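You operate a simulated robot arm through the tools that you are given. There is no shell and no other tool.

You are at the controls of a simulated robot arm. One attempt, no reset.

JOB
Set the controls near the narrow steel table back top. At the end: the left cream button is switched on; the middle cream button is switched up; the right cream button is switched up; the far right cream button is switched on; whatever was shut is shut again. Leave all else as you found it, and nothing knocked over.

The check looks at the end state, three seconds after you hand in, the way a careful person would. Anything else that was tipped, shoved, dropped, spilled or broken makes it a failure.

ROBOT AND FRAMES
A 6-joint arm with a two-finger gripper, fixed in place. Base frame: the origin is at the foot of the arm, x ahead of it, y to its left, z up; the work surface is at about z = 860. Readings come in mm, rad, newtons and seconds.
Its first joint turns from -2.897 to 2.897 rad. Payload 2.45 kg.
The TCP is the grasp point between the finger pads, 20 mm short of the fingertips. In the tool frame z runs along the fingers and y along their closing line. The gripper opens to 140 mm. The gripper's body begins 168 mm behind the TCP.
Orientation is that of the tool frame in the base frame, as [roll, pitch, yaw] about the fixed x, y, z axes, in that order (R = Rz(yaw) Ry(pitch) Rx(roll)). With the fingers straight down and closing along the base's y, the tool's x points along the base's -x, its y along +y and its z along -z.

CONTROLS
- The arm moves only by the tool jog_arm. Its arguments are lists of equal length, an entry for each row: "dp": the shift along the base's x, y, z in mm, a list of three; "rot": the turn, a rotation vector about the base's x, y, z in rad, a list of three. In form: {"dp": [[x, y, z], ...], "rot": [[ax, ay, az], ...]}. A call has 1 to 20 rows; each row shifts and turns the commanded pose from where the row before left it. "gripper" is the finger opening in mm, from 0 to 140, set as the call begins (left out, the last holds). Each row takes 0.2 s and may step no farther than 50 mm and 0.15 rad from the row before; otherwise, or with a gripper value out of range, the whole call is refused. Where a pose cannot be reached the arm comes as near as it can. A force on the tool above 40 N (or 10 N above the force at the start of the call, whichever is more), or a blocked arm, ends the call early, and 0.2 s more pass. The fingers move at their own pace (about 45 mm/s each) and stop on an object; they squeeze with about 23 N. The grip force told is the motor's: it shows also when the fingers shut on nothing. Time passes only in rows, and 0.2 s behind the last, so rows that do not move let the fingers close. It gives the time, the measured TCP pose, the force on the tool (base axes), the opening and the grip force at its end, in the units of the frame above (readings bear some noise), with the torque about the TCP (base axes, N m) and any sound that the robot's microphone picked up, and new pictures: "show" is both (left out), scene, wrist or none.
- Cameras (640 x 400 px; columns grow to the right, rows downward): "scene" is fixed at [50, -650.3, 1627.1]; the picture's right is [0.87, -0.50, 0.00], its down [-0.27, -0.46, -0.84] and it looks along [0.42, 0.73, -0.54] (base axes); focal length 367 px, centre (320, 200). "wrist" rides on the gripper at [78, 11, -209] in the tool frame; the picture's right is [-0.14, 0.99, 0.00], its down [-0.92, -0.13, -0.37] and it looks along [-0.36, -0.05, 0.93] (tool axes); focal length 280 px, centre (320, 200). There is no depth. A picture from a camera that has moved, and an enlarged one, comes with that camera's place and axes in the base frame and with its lens.
- inspect(camera, box): a new picture of the part [left, top, right, bottom] of that camera's present view, enlarged. No time passes.
- close_job(): hands the job in; it is judged then, once.

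Places have to be worked out from the pictures, the camera data and where the tool is seen. Open the gripper and draw the arm clear of the work before you hand the job in, unless the task says otherwise.

The tools are called after ">>>" by a JSON object that holds its "name" and its "arguments". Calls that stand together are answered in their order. jog_arm: Moves the arm, as the interface text tells. Its arguments: {"type":"object","properties":{"dp":{"type":"array","items":{"type":"array","items":{"type":"number"}}},"rot":{"type":"array","items":{"type":"array","items":{"type":"number"}}},"gripper":{"type":"number"},"show":{"type":"string","enum":["both","scene","wrist","none"]}},"required":["dp","rot"]} The other tools are called the same way: inspect (camera, box) takes an enlarged picture of a part of a camera's view; close_job () hands the job in.

At the start:

```text
clock: 0.0
tcp_pos: [639.2, 85.8, 1179.7]
orientation: [3.14, 0.001, 3.141]
contact_force: [-0.3, 0.4, -0.1]
ft_torque: [0.03, -0.01, -0.04]
grip_width: 140.3
finger_force: 0.0
```

scene: 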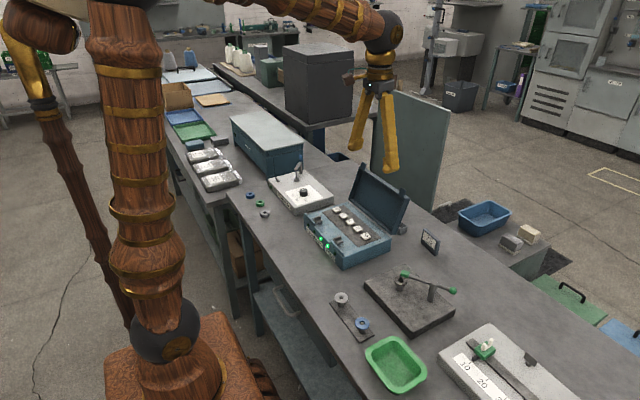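
wrist: 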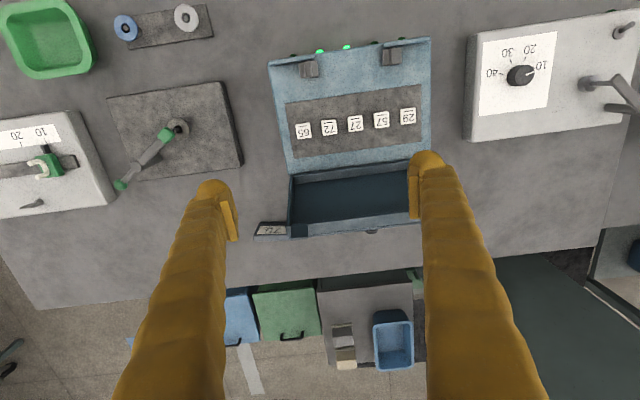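

I'll start by looking closely at the blue box with the buttons in both views, before moving anything.

>>> {"name": "inspect", "arguments": {"camera": "scene", "box": [280, 150, 440, 280]}}

>>> {"name": "inspect", "arguments": {"camera": "wrist", "box": [250, 30, 450, 160]}}

>>> {"name": "inspect", "arguments": {"camera": "scene", "box": [150, 50, 350, 230]}}

>>> {"name": "inspect", "arguments": {"camera": "scene", "box": [320, 250, 640, 400]}}

```text
3.08 times, centred on (360, 215) of scene
camera zoom: at [50.0, -650.3, 1627.1], right [0.87, -0.5, 0.0], down [-0.27, -0.46, -0.84], along [0.42, 0.73, -0.54], focal length 1129 px, centre (197, 154)
```

zoom: 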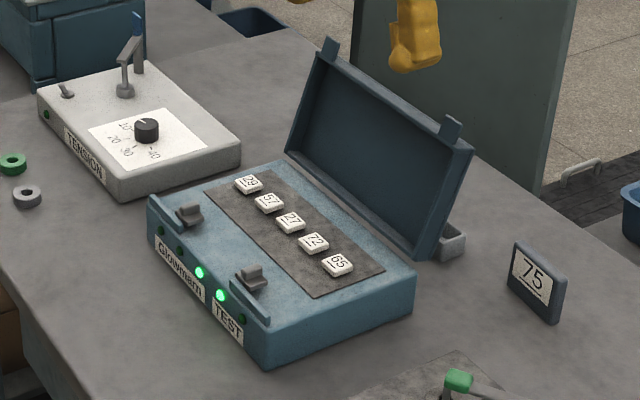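

```text
3.08 times, centred on (350, 95) of wrist
camera zoom: at [561.3, 95.3, 1388.9], right [0.14, 0.99, 0.0], down [0.92, -0.13, 0.37], along [0.36, -0.05, -0.93], focal length 863 px, centre (228, 523)
```

zoom: 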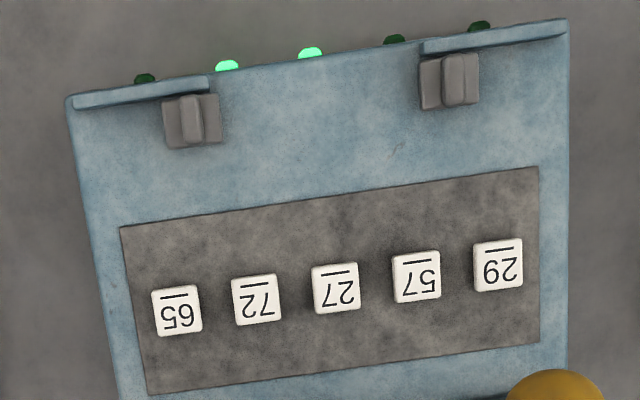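

```text
2.22 times, centred on (250, 140) of scene
camera zoom: at [50.0, -650.3, 1627.1], right [0.87, -0.5, 0.0], down [-0.27, -0.46, -0.84], along [0.42, 0.73, -0.54], focal length 815 px, centre (476, 333)
```

zoom: 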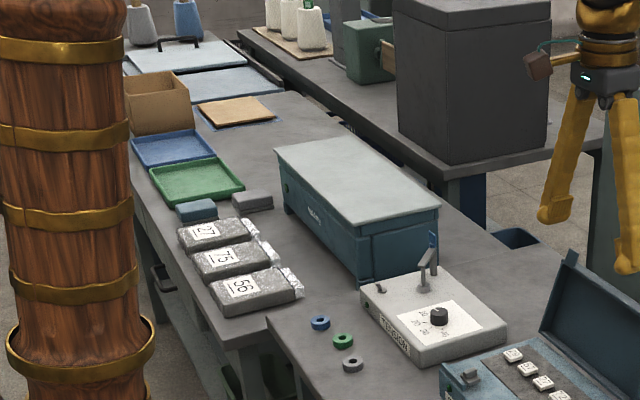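

```text
2.00 times, centred on (480, 325) of scene
camera zoom: at [50.0, -650.3, 1627.1], right [0.87, -0.5, 0.0], down [-0.27, -0.46, -0.84], along [0.42, 0.73, -0.54], focal length 734 px, centre (0, -50)
```

zoom: 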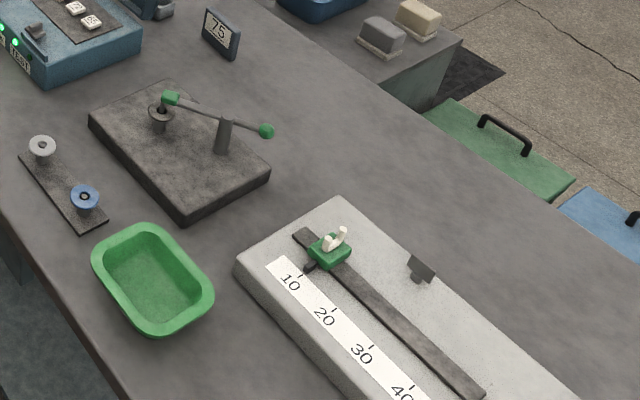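

The blue box carries five cream buttons in a row along y (29, 57, 27, 72, 65 from left to right) at roughly x 620, z 918, y 230 to 60. The front lamps of the third and fourth seem lit. I'll enlarge further to read button heights and lamps.

>>> {"name": "inspect", "arguments": {"camera": "scene", "box": [330, 200, 378, 230]}}

>>> {"name": "inspect", "arguments": {"camera": "scene", "box": [310, 210, 366, 272]}}

>>> {"name": "inspect", "arguments": {"camera": "wrist", "box": [285, 95, 425, 150]}}

```text
13.33 times, centred on (354, 215) of scene
camera zoom: at [50.0, -650.3, 1627.1], right [0.87, -0.5, 0.0], down [-0.27, -0.46, -0.84], along [0.42, 0.73, -0.54], focal length 4892 px, centre (-133, 0)
```

zoom: 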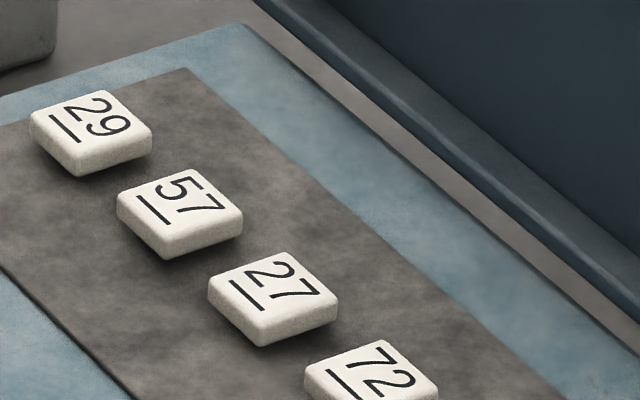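

```text
6.45 times, centred on (338, 241) of scene
camera zoom: at [50.0, -650.3, 1627.1], right [0.87, -0.5, 0.0], down [-0.27, -0.46, -0.84], along [0.42, 0.73, -0.54], focal length 2367 px, centre (204, -64)
```

zoom: 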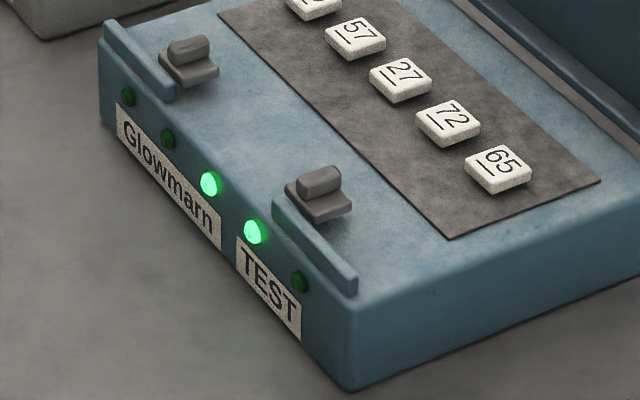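

```text
4.57 times, centred on (355, 122) of wrist
camera zoom: at [561.3, 95.3, 1388.9], right [0.14, 0.99, 0.0], down [0.92, -0.13, 0.37], along [0.36, -0.05, -0.93], focal length 1282 px, centre (160, 554)
```

zoom: 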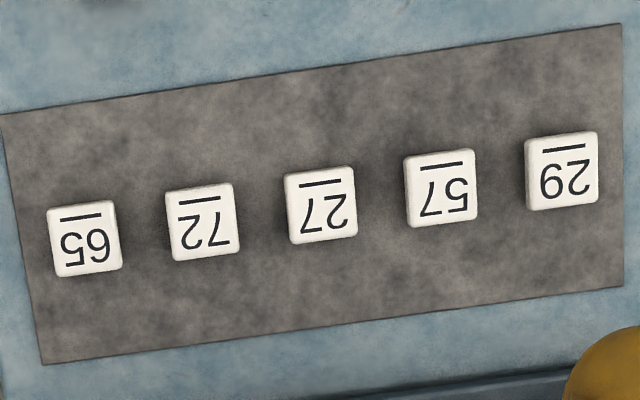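

The cap heights look even, so the lamps seem to be the state readout: 27 and 72 lit, 29, 57 and 65 dark. Before touching anything I'll check the rest of the room for any other cream buttons.

>>> {"name": "inspect", "arguments": {"camera": "scene", "box": [420, 180, 580, 280]}}

>>> {"name": "inspect", "arguments": {"camera": "scene", "box": [160, 20, 400, 150]}}

>>> {"name": "inspect", "arguments": {"camera": "scene", "box": [400, 0, 640, 150]}}

>>> {"name": "inspect", "arguments": {"camera": "wrist", "box": [0, 200, 640, 400]}}

```text
4.00 times, centred on (500, 230) of scene
camera zoom: at [50.0, -650.3, 1627.1], right [0.87, -0.5, 0.0], down [-0.27, -0.46, -0.84], along [0.42, 0.73, -0.54], focal length 1468 px, centre (-400, 80)
```

zoom: 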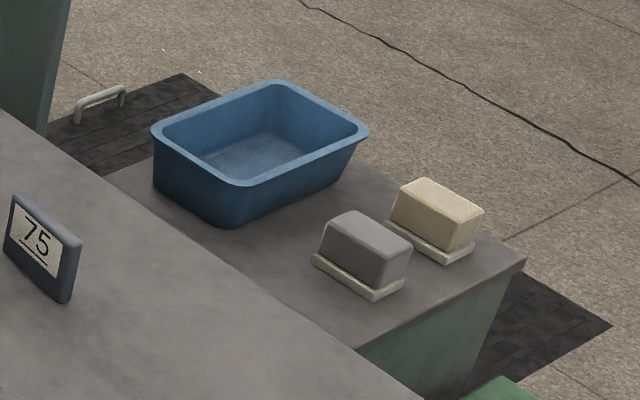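

```text
2.67 times, centred on (280, 85) of scene
camera zoom: at [50.0, -650.3, 1627.1], right [0.87, -0.5, 0.0], down [-0.27, -0.46, -0.84], along [0.42, 0.73, -0.54], focal length 978 px, centre (427, 507)
```

zoom: 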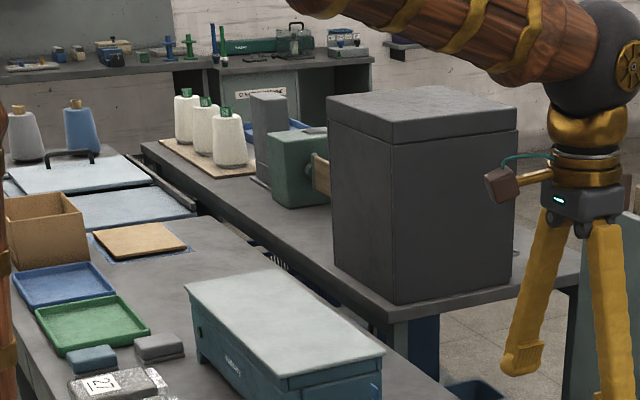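

```text
2.67 times, centred on (520, 75) of scene
camera zoom: at [50.0, -650.3, 1627.1], right [0.87, -0.5, 0.0], down [-0.27, -0.46, -0.84], along [0.42, 0.73, -0.54], focal length 978 px, centre (-213, 533)
```

zoom: 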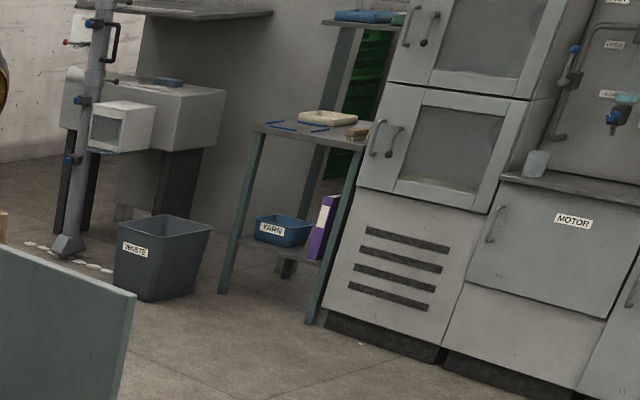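

```text
1.00 times, centred on (320, 300) of wrist (not enlarged: the box is as wide or as high as the picture)
camera zoom: at [561.3, 95.3, 1388.9], right [0.14, 0.99, 0.0], down [0.92, -0.13, 0.37], along [0.36, -0.05, -0.93], focal length 280 px, centre (320, 100)
```

zoom: 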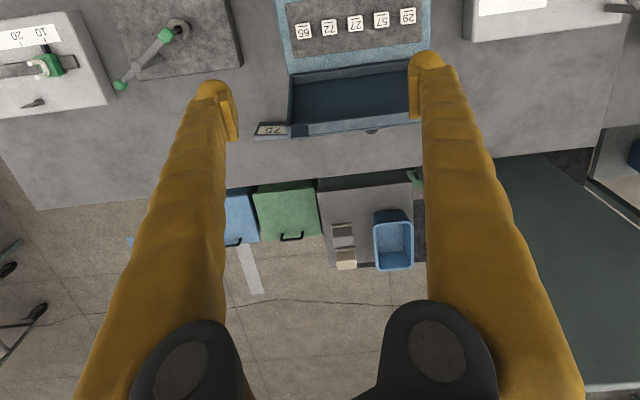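

Those five are the only cream buttons; far left 29, left 57, middle 27, right 72, far right 65. I'll close the gripper and come over button 57 (about x 619, y 188) at z 1000 to check alignment, staying well in front of the raised lid (x about 690–755).

>>> {"name": "jog_arm", "arguments": {"dp": [[-6.7, 33.9, 0], [-6.7, 33.9, 0], [-6.8, 33.9, 0], [0, 0, 0], [0, 0, -40], [0, 0, -40], [0, 0, -40], [0, 0, -40], [0, 0, -20], [0, 0, 0]], "rot": [[0, 0, 0], [0, 0, 0], [0, 0, 0], [0, 0, 0], [0, 0, 0], [0, 0, 0], [0, 0, 0], [0, 0, 0], [0, 0, 0], [0, 0, 0]], "gripper": 0, "show": "both"}}

```text
clock: 2.2
tcp_pos: [618.1, 188.0, 997.2]
orientation: [3.141, 0.0, -3.14]
contact_force: [0.4, -0.6, -0.4]
ft_torque: [0.02, -0.02, 0.0]
grip_width: 0.1
finger_force: 23.2
camera wrist: at [541.3, 197.8, 1207.1], right [0.14, 0.99, 0.0], down [0.92, -0.13, 0.37], along [0.37, -0.05, -0.93], focal length 280 px, centre (320, 200)
```

scene: 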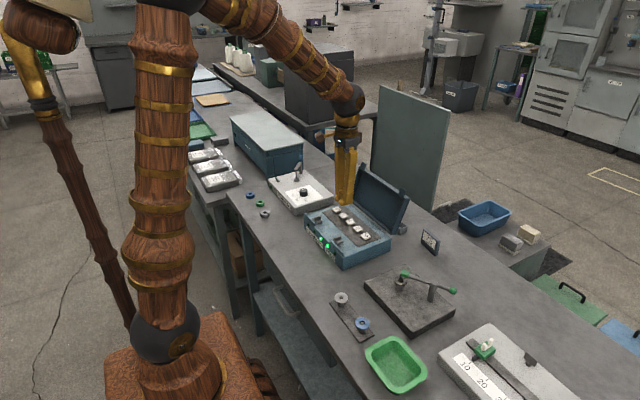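
wrist: 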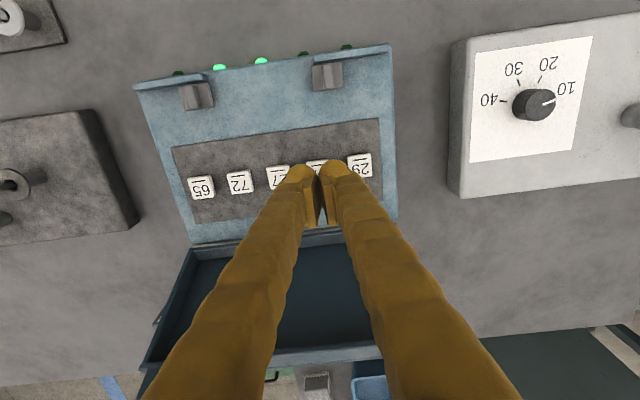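

The closed fingertips sit over button 57 (I judge it at about x 621, y 187). I'll go down to just above the caps and check the gap from the scene camera.

>>> {"name": "jog_arm", "arguments": {"dp": [[1.5, -0.5, -20], [1, 0, -15], [0, 0, -10], [0, 0, 0]], "rot": [[0, 0, 0], [0, 0, 0], [0, 0, 0], [0, 0, 0]], "show": "none"}}

>>> {"name": "inspect", "arguments": {"camera": "scene", "box": [310, 180, 390, 230]}}

>>> {"name": "inspect", "arguments": {"camera": "wrist", "box": [160, 40, 420, 240]}}

```text
clock: 3.2
tcp_pos: [620.8, 187.6, 954.0]
orientation: [-3.14, 0.0, -3.141]
contact_force: [0.5, -0.8, 0.6]
ft_torque: [0.03, 0.02, -0.01]
grip_width: 0.1
finger_force: 22.8
```

```text
8.00 times, centred on (350, 205) of scene
camera zoom: at [50.0, -650.3, 1627.1], right [0.87, -0.5, 0.0], down [-0.27, -0.46, -0.84], along [0.42, 0.73, -0.54], focal length 2935 px, centre (80, 160)
```

zoom: 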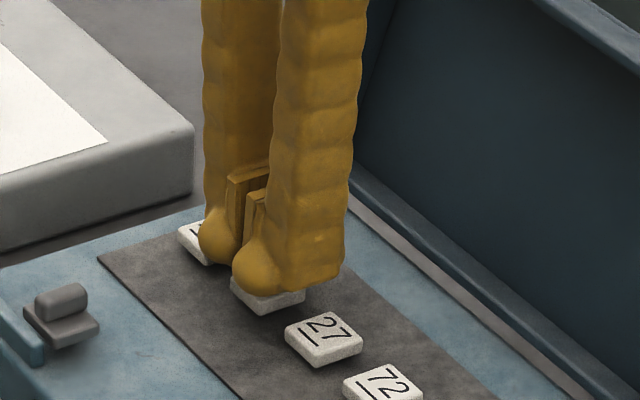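

```text
2.00 times, centred on (290, 140) of wrist
camera zoom: at [543.6, 197.5, 1163.2], right [0.14, 0.99, 0.0], down [0.92, -0.13, 0.37], along [0.36, -0.05, -0.93], focal length 561 px, centre (380, 320)
```

zoom: 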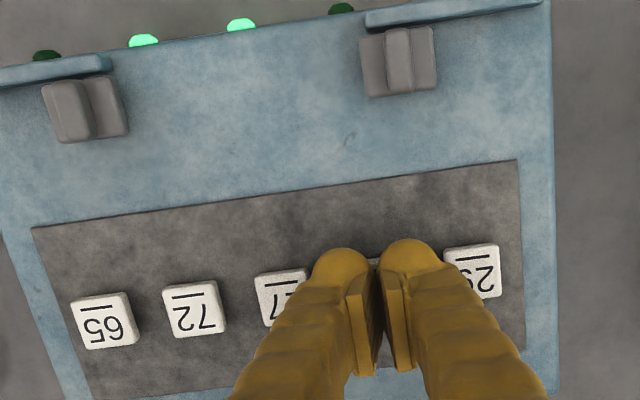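

The cap of 57 is directly under the tips, but the pair of closed fingers looks wide along the row, close to the neighbouring caps. I'll rise and turn the tool 90° about vertical so the fingers line up along x (only 36 mm along the row), then press with one finger.

>>> {"name": "jog_arm", "arguments": {"dp": [[0, 0, 30], [0, 0, 26], [0, 0, 0], [0, 0, 0], [0, 0, 0], [0, 0, 0], [0, 0, 0], [0, 0, 0], [0, 0, 0], [0, 0, 0], [0, 0, 0], [0, 0, 0], [0, 0, 0], [0, 0, 0]], "rot": [[0, 0, 0], [0, 0, 0], [0, 0, 0.1428], [0, 0, 0.1428], [0, 0, 0.1428], [0, 0, 0.1428], [0, 0, 0.1428], [0, 0, 0.1428], [0, 0, 0.1428], [0, 0, 0.1428], [0, 0, 0.1428], [0, 0, 0.1428], [0, 0, 0.1428], [0, 0, 0]], "show": "both"}}

```text
clock: 6.2
tcp_pos: [620.1, 186.4, 1009.8]
orientation: [3.141, 0.001, -1.572]
contact_force: [-0.7, -0.2, 0.9]
ft_torque: [0.0, -0.01, -0.01]
grip_width: 0.0
finger_force: 23.3
camera wrist: at [611.2, 107.6, 1219.3], right [-0.99, 0.14, 0.0], down [0.13, 0.92, 0.37], along [0.05, 0.36, -0.93], focal length 280 px, centre (320, 200)
```

scene: 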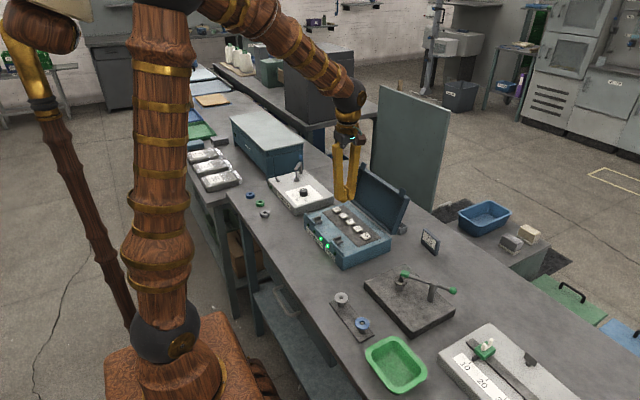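
wrist: 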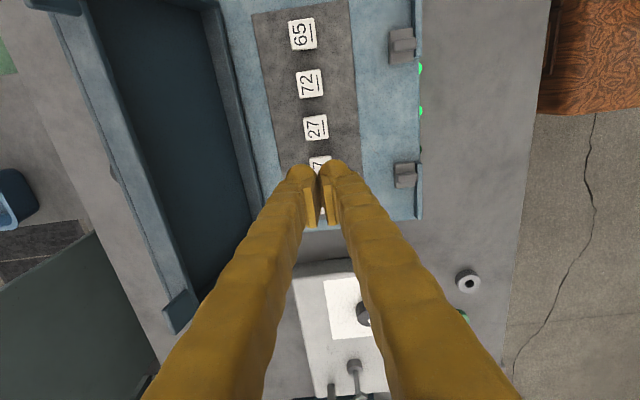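

The turn worked; buttons re-measure at x 620 and y 229, 186, 143, 100.5, 57.5. I'll shift to x 610 so the far finger is over 57's cap, and lower until nearly touching.

>>> {"name": "jog_arm", "arguments": {"dp": [[-10, -0.4, -20], [0, 0, -25], [0, 0, -15], [0, 0, -4], [0, 0, 0]], "rot": [[0, 0, 0], [0, 0, 0], [0, 0, 0], [0, 0, 0], [0, 0, 0]], "show": "none"}}

>>> {"name": "inspect", "arguments": {"camera": "scene", "box": [310, 180, 390, 230]}}

>>> {"name": "inspect", "arguments": {"camera": "wrist", "box": [220, 40, 440, 240]}}

```text
clock: 7.4
tcp_pos: [611.1, 186.0, 944.9]
orientation: [3.14, -0.002, -1.572]
contact_force: [0.2, -1.3, 2.2]
ft_torque: [-0.03, -0.04, -0.03]
grip_width: 0.0
finger_force: 23.1
heard: click
```

```text
8.00 times, centred on (350, 205) of scene
camera zoom: at [50.0, -650.3, 1627.1], right [0.87, -0.5, 0.0], down [-0.27, -0.46, -0.84], along [0.42, 0.73, -0.54], focal length 2935 px, centre (80, 160)
```

zoom: 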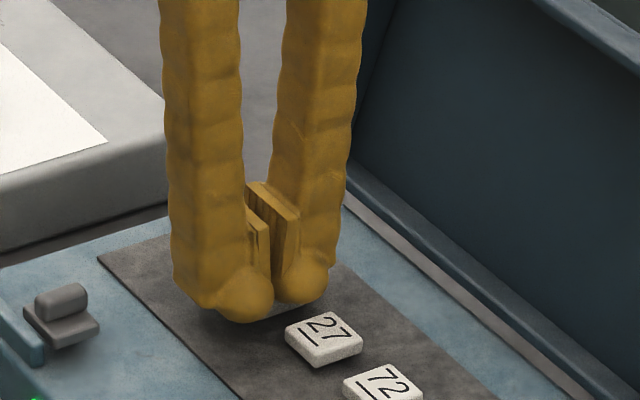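

```text
2.00 times, centred on (330, 140) of wrist
camera zoom: at [601.2, 105.9, 1154.7], right [-0.99, 0.14, 0.0], down [0.13, 0.92, 0.37], along [0.05, 0.36, -0.93], focal length 561 px, centre (300, 320)
```

zoom: 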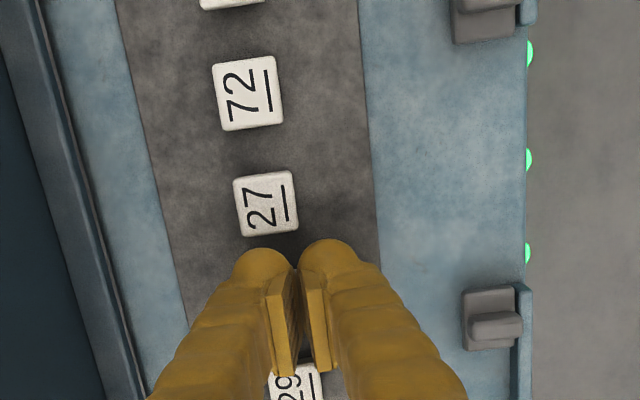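

A click came at tip height about 925, with a third lamp now lit. I'll lift straight up and check which lamps are on.

>>> {"name": "jog_arm", "arguments": {"dp": [[0, 0, 10], [0, 0, 20], [0, 0, 20], [0, 0, 0]], "rot": [[0, 0, 0], [0, 0, 0], [0, 0, 0], [0, 0, 0]], "show": "none"}}

>>> {"name": "inspect", "arguments": {"camera": "scene", "box": [300, 190, 396, 272]}}

>>> {"name": "inspect", "arguments": {"camera": "scene", "box": [330, 200, 378, 230]}}

```text
clock: 8.4
tcp_pos: [610.8, 186.2, 996.5]
orientation: [-3.141, -0.001, -1.571]
contact_force: [-0.3, 0.1, -0.4]
ft_torque: [0.0, 0.01, 0.02]
grip_width: 0.2
finger_force: 23.4
```

```text
4.88 times, centred on (348, 231) of scene
camera zoom: at [50.0, -650.3, 1627.1], right [0.87, -0.5, 0.0], down [-0.27, -0.46, -0.84], along [0.42, 0.73, -0.54], focal length 1790 px, centre (183, 49)
```

zoom: 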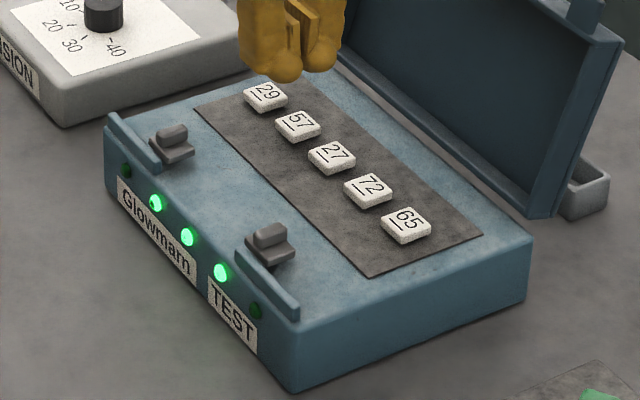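

```text
13.33 times, centred on (354, 215) of scene
camera zoom: at [50.0, -650.3, 1627.1], right [0.87, -0.5, 0.0], down [-0.27, -0.46, -0.84], along [0.42, 0.73, -0.54], focal length 4892 px, centre (-133, 0)
```

zoom: 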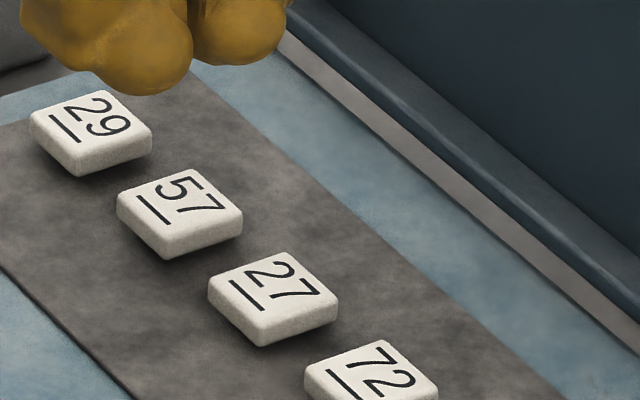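

Lamp 2 (for 57) has come on and stays on; the lamps map one to one to the buttons, which spring back. Next I'll move at this height to 65 (y 57.5) and press it the same way.

>>> {"name": "jog_arm", "arguments": {"dp": [[0, -43, 0], [0, -43, 0], [0, -42.7, 0], [0, 0, 0], [0, 0, -25], [0, 0, -15], [0, 0, -7], [0, 0, -4], [0, 0, 0]], "rot": [[0, 0, 0], [0, 0, 0], [0, 0, 0], [0, 0, 0], [0, 0, 0], [0, 0, 0], [0, 0, 0], [0, 0, 0], [0, 0, 0]], "show": "none"}}

>>> {"name": "inspect", "arguments": {"camera": "scene", "box": [300, 190, 396, 272]}}

>>> {"name": "inspect", "arguments": {"camera": "wrist", "box": [220, 40, 440, 240]}}

```text
clock: 10.4
tcp_pos: [611.5, 58.1, 946.2]
orientation: [-3.141, 0.0, -1.572]
contact_force: [0.9, 0.2, 0.8]
ft_torque: [0.02, -0.01, 0.01]
grip_width: 0.0
finger_force: 23.0
```

```text
4.88 times, centred on (348, 231) of scene
camera zoom: at [50.0, -650.3, 1627.1], right [0.87, -0.5, 0.0], down [-0.27, -0.46, -0.84], along [0.42, 0.73, -0.54], focal length 1790 px, centre (183, 49)
```

zoom: 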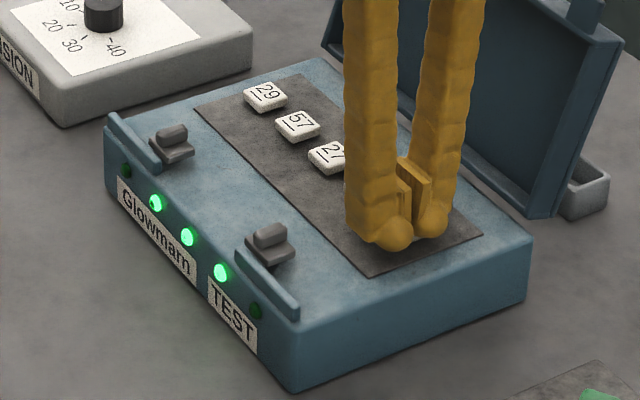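

```text
2.00 times, centred on (330, 140) of wrist
camera zoom: at [600.4, -21.7, 1155.8], right [-0.99, 0.14, 0.0], down [0.13, 0.92, 0.37], along [0.05, 0.36, -0.93], focal length 561 px, centre (300, 320)
```

zoom: 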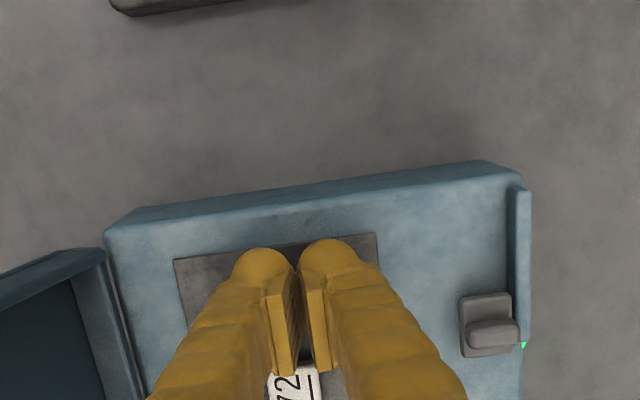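

No click yet and force is near zero at z 946, so I'll ease down a few more millimetres in small steps.

>>> {"name": "jog_arm", "arguments": {"dp": [[0, 0, -1], [0, 0, -1], [0, 0, 0]], "rot": [[0, 0, 0], [0, 0, 0], [0, 0, 0]], "show": "none"}}

>>> {"name": "inspect", "arguments": {"camera": "scene", "box": [300, 190, 396, 272]}}

```text
clock: 11.2
tcp_pos: [611.2, 56.7, 943.8]
orientation: [-3.141, 0.0, -1.569]
contact_force: [-0.9, 0.6, 4.8]
ft_torque: [0.03, -0.02, 0.01]
grip_width: 0.0
finger_force: 23.1
heard: click
```

```text
4.88 times, centred on (348, 231) of scene
camera zoom: at [50.0, -650.3, 1627.1], right [0.87, -0.5, 0.0], down [-0.27, -0.46, -0.84], along [0.42, 0.73, -0.54], focal length 1790 px, centre (183, 49)
```

zoom: 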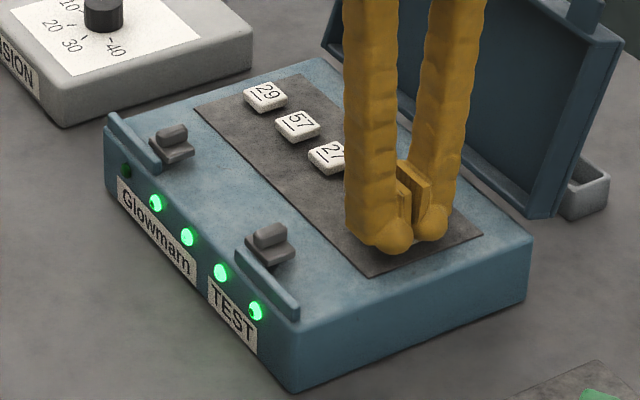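

Clicked: lamp 5 (65) is on. Now I'll lift and go to 72 (y 100.5) and press it once, to put it back up (lamp off).

>>> {"name": "jog_arm", "arguments": {"dp": [[0, 0, 10], [0, 0, 20], [0, 0, 15], [0, 43, 0], [0, 0, 0], [0, 0, -20], [0, 0, -15], [0, 0, -7], [0, 0, -2], [0, 0, -1], [0, 0, 0]], "rot": [[0, 0, 0], [0, 0, 0], [0, 0, 0], [0, 0, 0], [0, 0, 0], [0, 0, 0], [0, 0, 0], [0, 0, 0], [0, 0, 0], [0, 0, 0], [0, 0, 0]], "show": "none"}}

>>> {"name": "inspect", "arguments": {"camera": "scene", "box": [300, 190, 396, 272]}}

```text
clock: 13.6
tcp_pos: [611.6, 99.5, 944.1]
orientation: [-3.141, 0.0, -1.571]
contact_force: [-1.8, -0.3, 8.0]
ft_torque: [-0.01, -0.05, -0.04]
grip_width: 0.0
finger_force: 24.0
heard: click
```

```text
4.88 times, centred on (348, 231) of scene
camera zoom: at [50.0, -650.3, 1627.1], right [0.87, -0.5, 0.0], down [-0.27, -0.46, -0.84], along [0.42, 0.73, -0.54], focal length 1790 px, centre (183, 49)
```

zoom: 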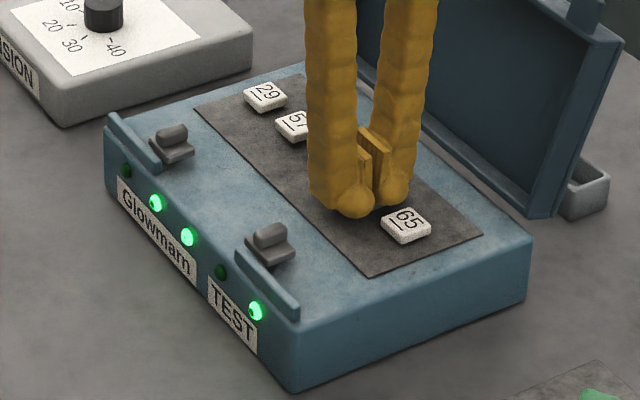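

Lamp 4 (72) went out with a click, the others unchanged. Same motion for the middle button 27 (y 143.5).

>>> {"name": "jog_arm", "arguments": {"dp": [[0, 0, 10], [0, 0, 20], [0, 0, 15], [0, 43, 0], [0, 0, 0], [0, 0, -20], [0, 0, -15], [0, 0, -7], [0, 0, -2], [0, 0, -1], [0, 0, 0]], "rot": [[0, 0, 0], [0, 0, 0], [0, 0, 0], [0, 0, 0], [0, 0, 0], [0, 0, 0], [0, 0, 0], [0, 0, 0], [0, 0, 0], [0, 0, 0], [0, 0, 0]], "show": "none"}}

>>> {"name": "inspect", "arguments": {"camera": "scene", "box": [300, 190, 396, 272]}}

```text
clock: 16.0
tcp_pos: [611.7, 143.7, 943.1]
orientation: [3.141, 0.001, -1.572]
contact_force: [-1.6, 2.2, 6.3]
ft_torque: [0.03, -0.08, 0.01]
grip_width: 0.3
finger_force: 23.2
heard: click
```

```text
4.88 times, centred on (348, 231) of scene
camera zoom: at [50.0, -650.3, 1627.1], right [0.87, -0.5, 0.0], down [-0.27, -0.46, -0.84], along [0.42, 0.73, -0.54], focal length 1790 px, centre (183, 49)
```

zoom: 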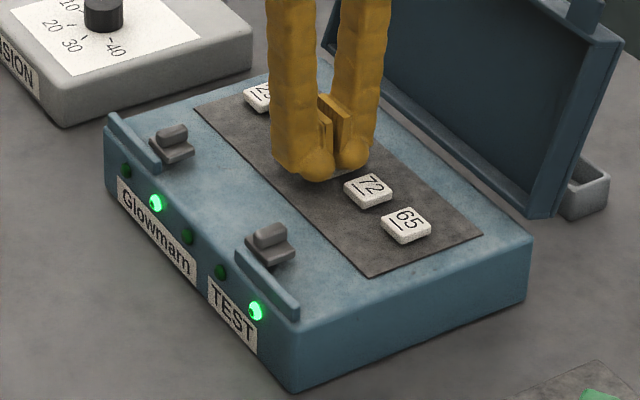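

Lamps now: 57 and 65 on, 27, 72 and 29 off. I'll raise the arm straight up well clear of the lid, turn the wrist back and then open the gripper at height.

>>> {"name": "jog_arm", "arguments": {"dp": [[0, 0, 10], [0, 0, 30], [0, 0, 45], [0, 0, 45], [0, 0, 45], [0, 0, 45], [0, 0, 16], [0, 0, 0]], "rot": [[0, 0, 0], [0, 0, 0], [0, 0, 0], [0, 0, 0], [0, 0, 0], [0, 0, 0], [0, 0, 0], [0, 0, 0]], "show": "none"}}

>>> {"name": "jog_arm", "arguments": {"dp": [[0, 0, 0], [0, 0, 0], [0, 0, 0], [0, 0, 0], [0, 0, 0], [0, 0, 0], [0, 0, 0], [0, 0, 0], [0, 0, 0], [0, 0, 0], [0, 0, 0], [0, 0, 0]], "rot": [[0, 0, -0.1428], [0, 0, -0.1428], [0, 0, -0.1428], [0, 0, -0.1428], [0, 0, -0.1428], [0, 0, -0.1428], [0, 0, -0.1428], [0, 0, -0.1428], [0, 0, -0.1428], [0, 0, -0.1428], [0, 0, -0.1428], [0, 0, 0]], "gripper": 140, "show": "both"}}

>>> {"name": "inspect", "arguments": {"camera": "scene", "box": [280, 150, 440, 280]}}

>>> {"name": "inspect", "arguments": {"camera": "wrist", "box": [200, 0, 440, 150]}}

```text
clock: 17.8
tcp_pos: [611.1, 143.0, 1181.7]
orientation: [-3.14, -0.001, -1.57]
contact_force: [-0.1, -0.5, -0.1]
ft_torque: [0.02, -0.02, -0.01]
grip_width: 0.0
finger_force: 22.8
```

```text
clock: 20.4
tcp_pos: [612.2, 142.4, 1179.9]
orientation: [3.14, 0.0, 3.14]
contact_force: [-0.3, 0.4, -0.3]
ft_torque: [-0.01, 0.0, -0.04]
grip_width: 140.3
finger_force: 0.1
camera wrist: at [533.7, 153.7, 1389.2], right [0.14, 0.99, 0.0], down [0.92, -0.13, 0.37], along [0.36, -0.05, -0.93], focal length 280 px, centre (320, 200)
```

scene: 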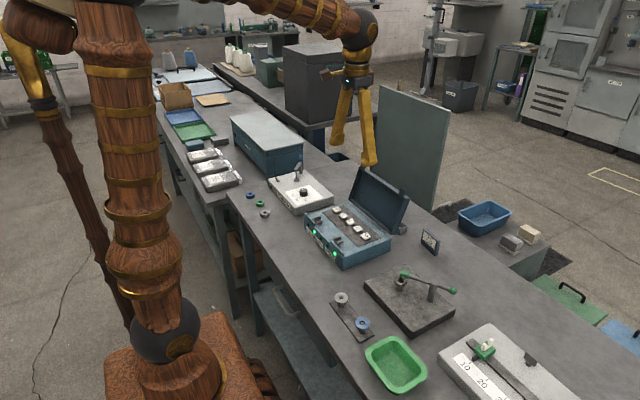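
wrist: 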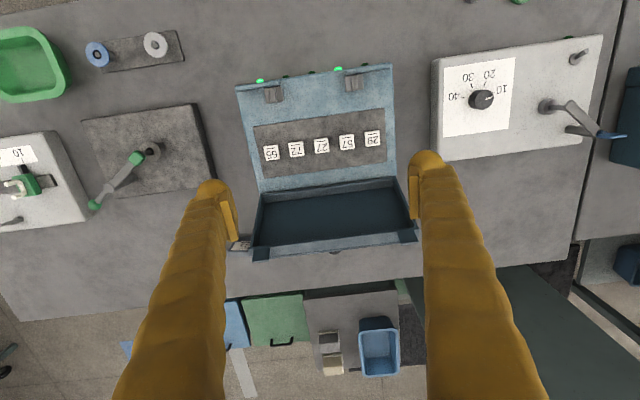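

```text
3.08 times, centred on (360, 215) of scene
camera zoom: at [50.0, -650.3, 1627.1], right [0.87, -0.5, 0.0], down [-0.27, -0.46, -0.84], along [0.42, 0.73, -0.54], focal length 1129 px, centre (197, 154)
```

zoom: 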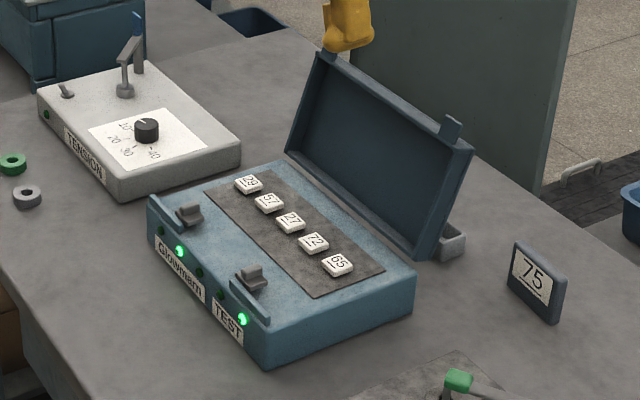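

```text
2.67 times, centred on (320, 75) of wrist
camera zoom: at [533.7, 153.7, 1389.2], right [0.14, 0.99, 0.0], down [0.92, -0.13, 0.37], along [0.36, -0.05, -0.93], focal length 748 px, centre (320, 533)
```

zoom: 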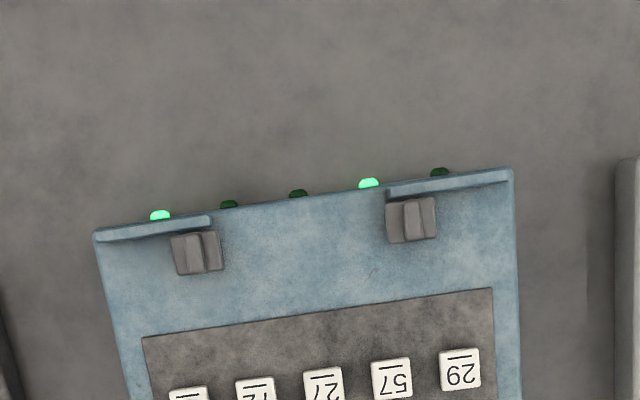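

The lamps hold steady: 57 (left) and 65 (far right) are on, 27 and 72 are off, and 29 is still off as I found it. The lid, the box and the things around it look unmoved. The gripper is open and clear, so I'm handing in.

>>> {"name": "close_job", "arguments": {}}

```text
The job is handed in.
```

The job is handed in. The four cream buttons were each pressed once, and the lamps held steady afterwards.

| Button | Cap number | At the start | Now |
|---|---|---|---|
| Far left | 29 | off | off (not pressed) |
| Left | 57 | off | on |
| Middle | 27 | on | off |
| Right | 72 | on | off |
| Far right | 65 | off | on |

- **"Switched up":** I took this to mean off. The caps spring back to the same height after each press, so the lamps on the front of the box were the only way to read their state.
- **Lid:** the box's lid was already open when I started, so I left it open.
- **Surroundings:** the last pictures showed nothing tipped or moved. The gripper is open and the arm is raised clear of the table.
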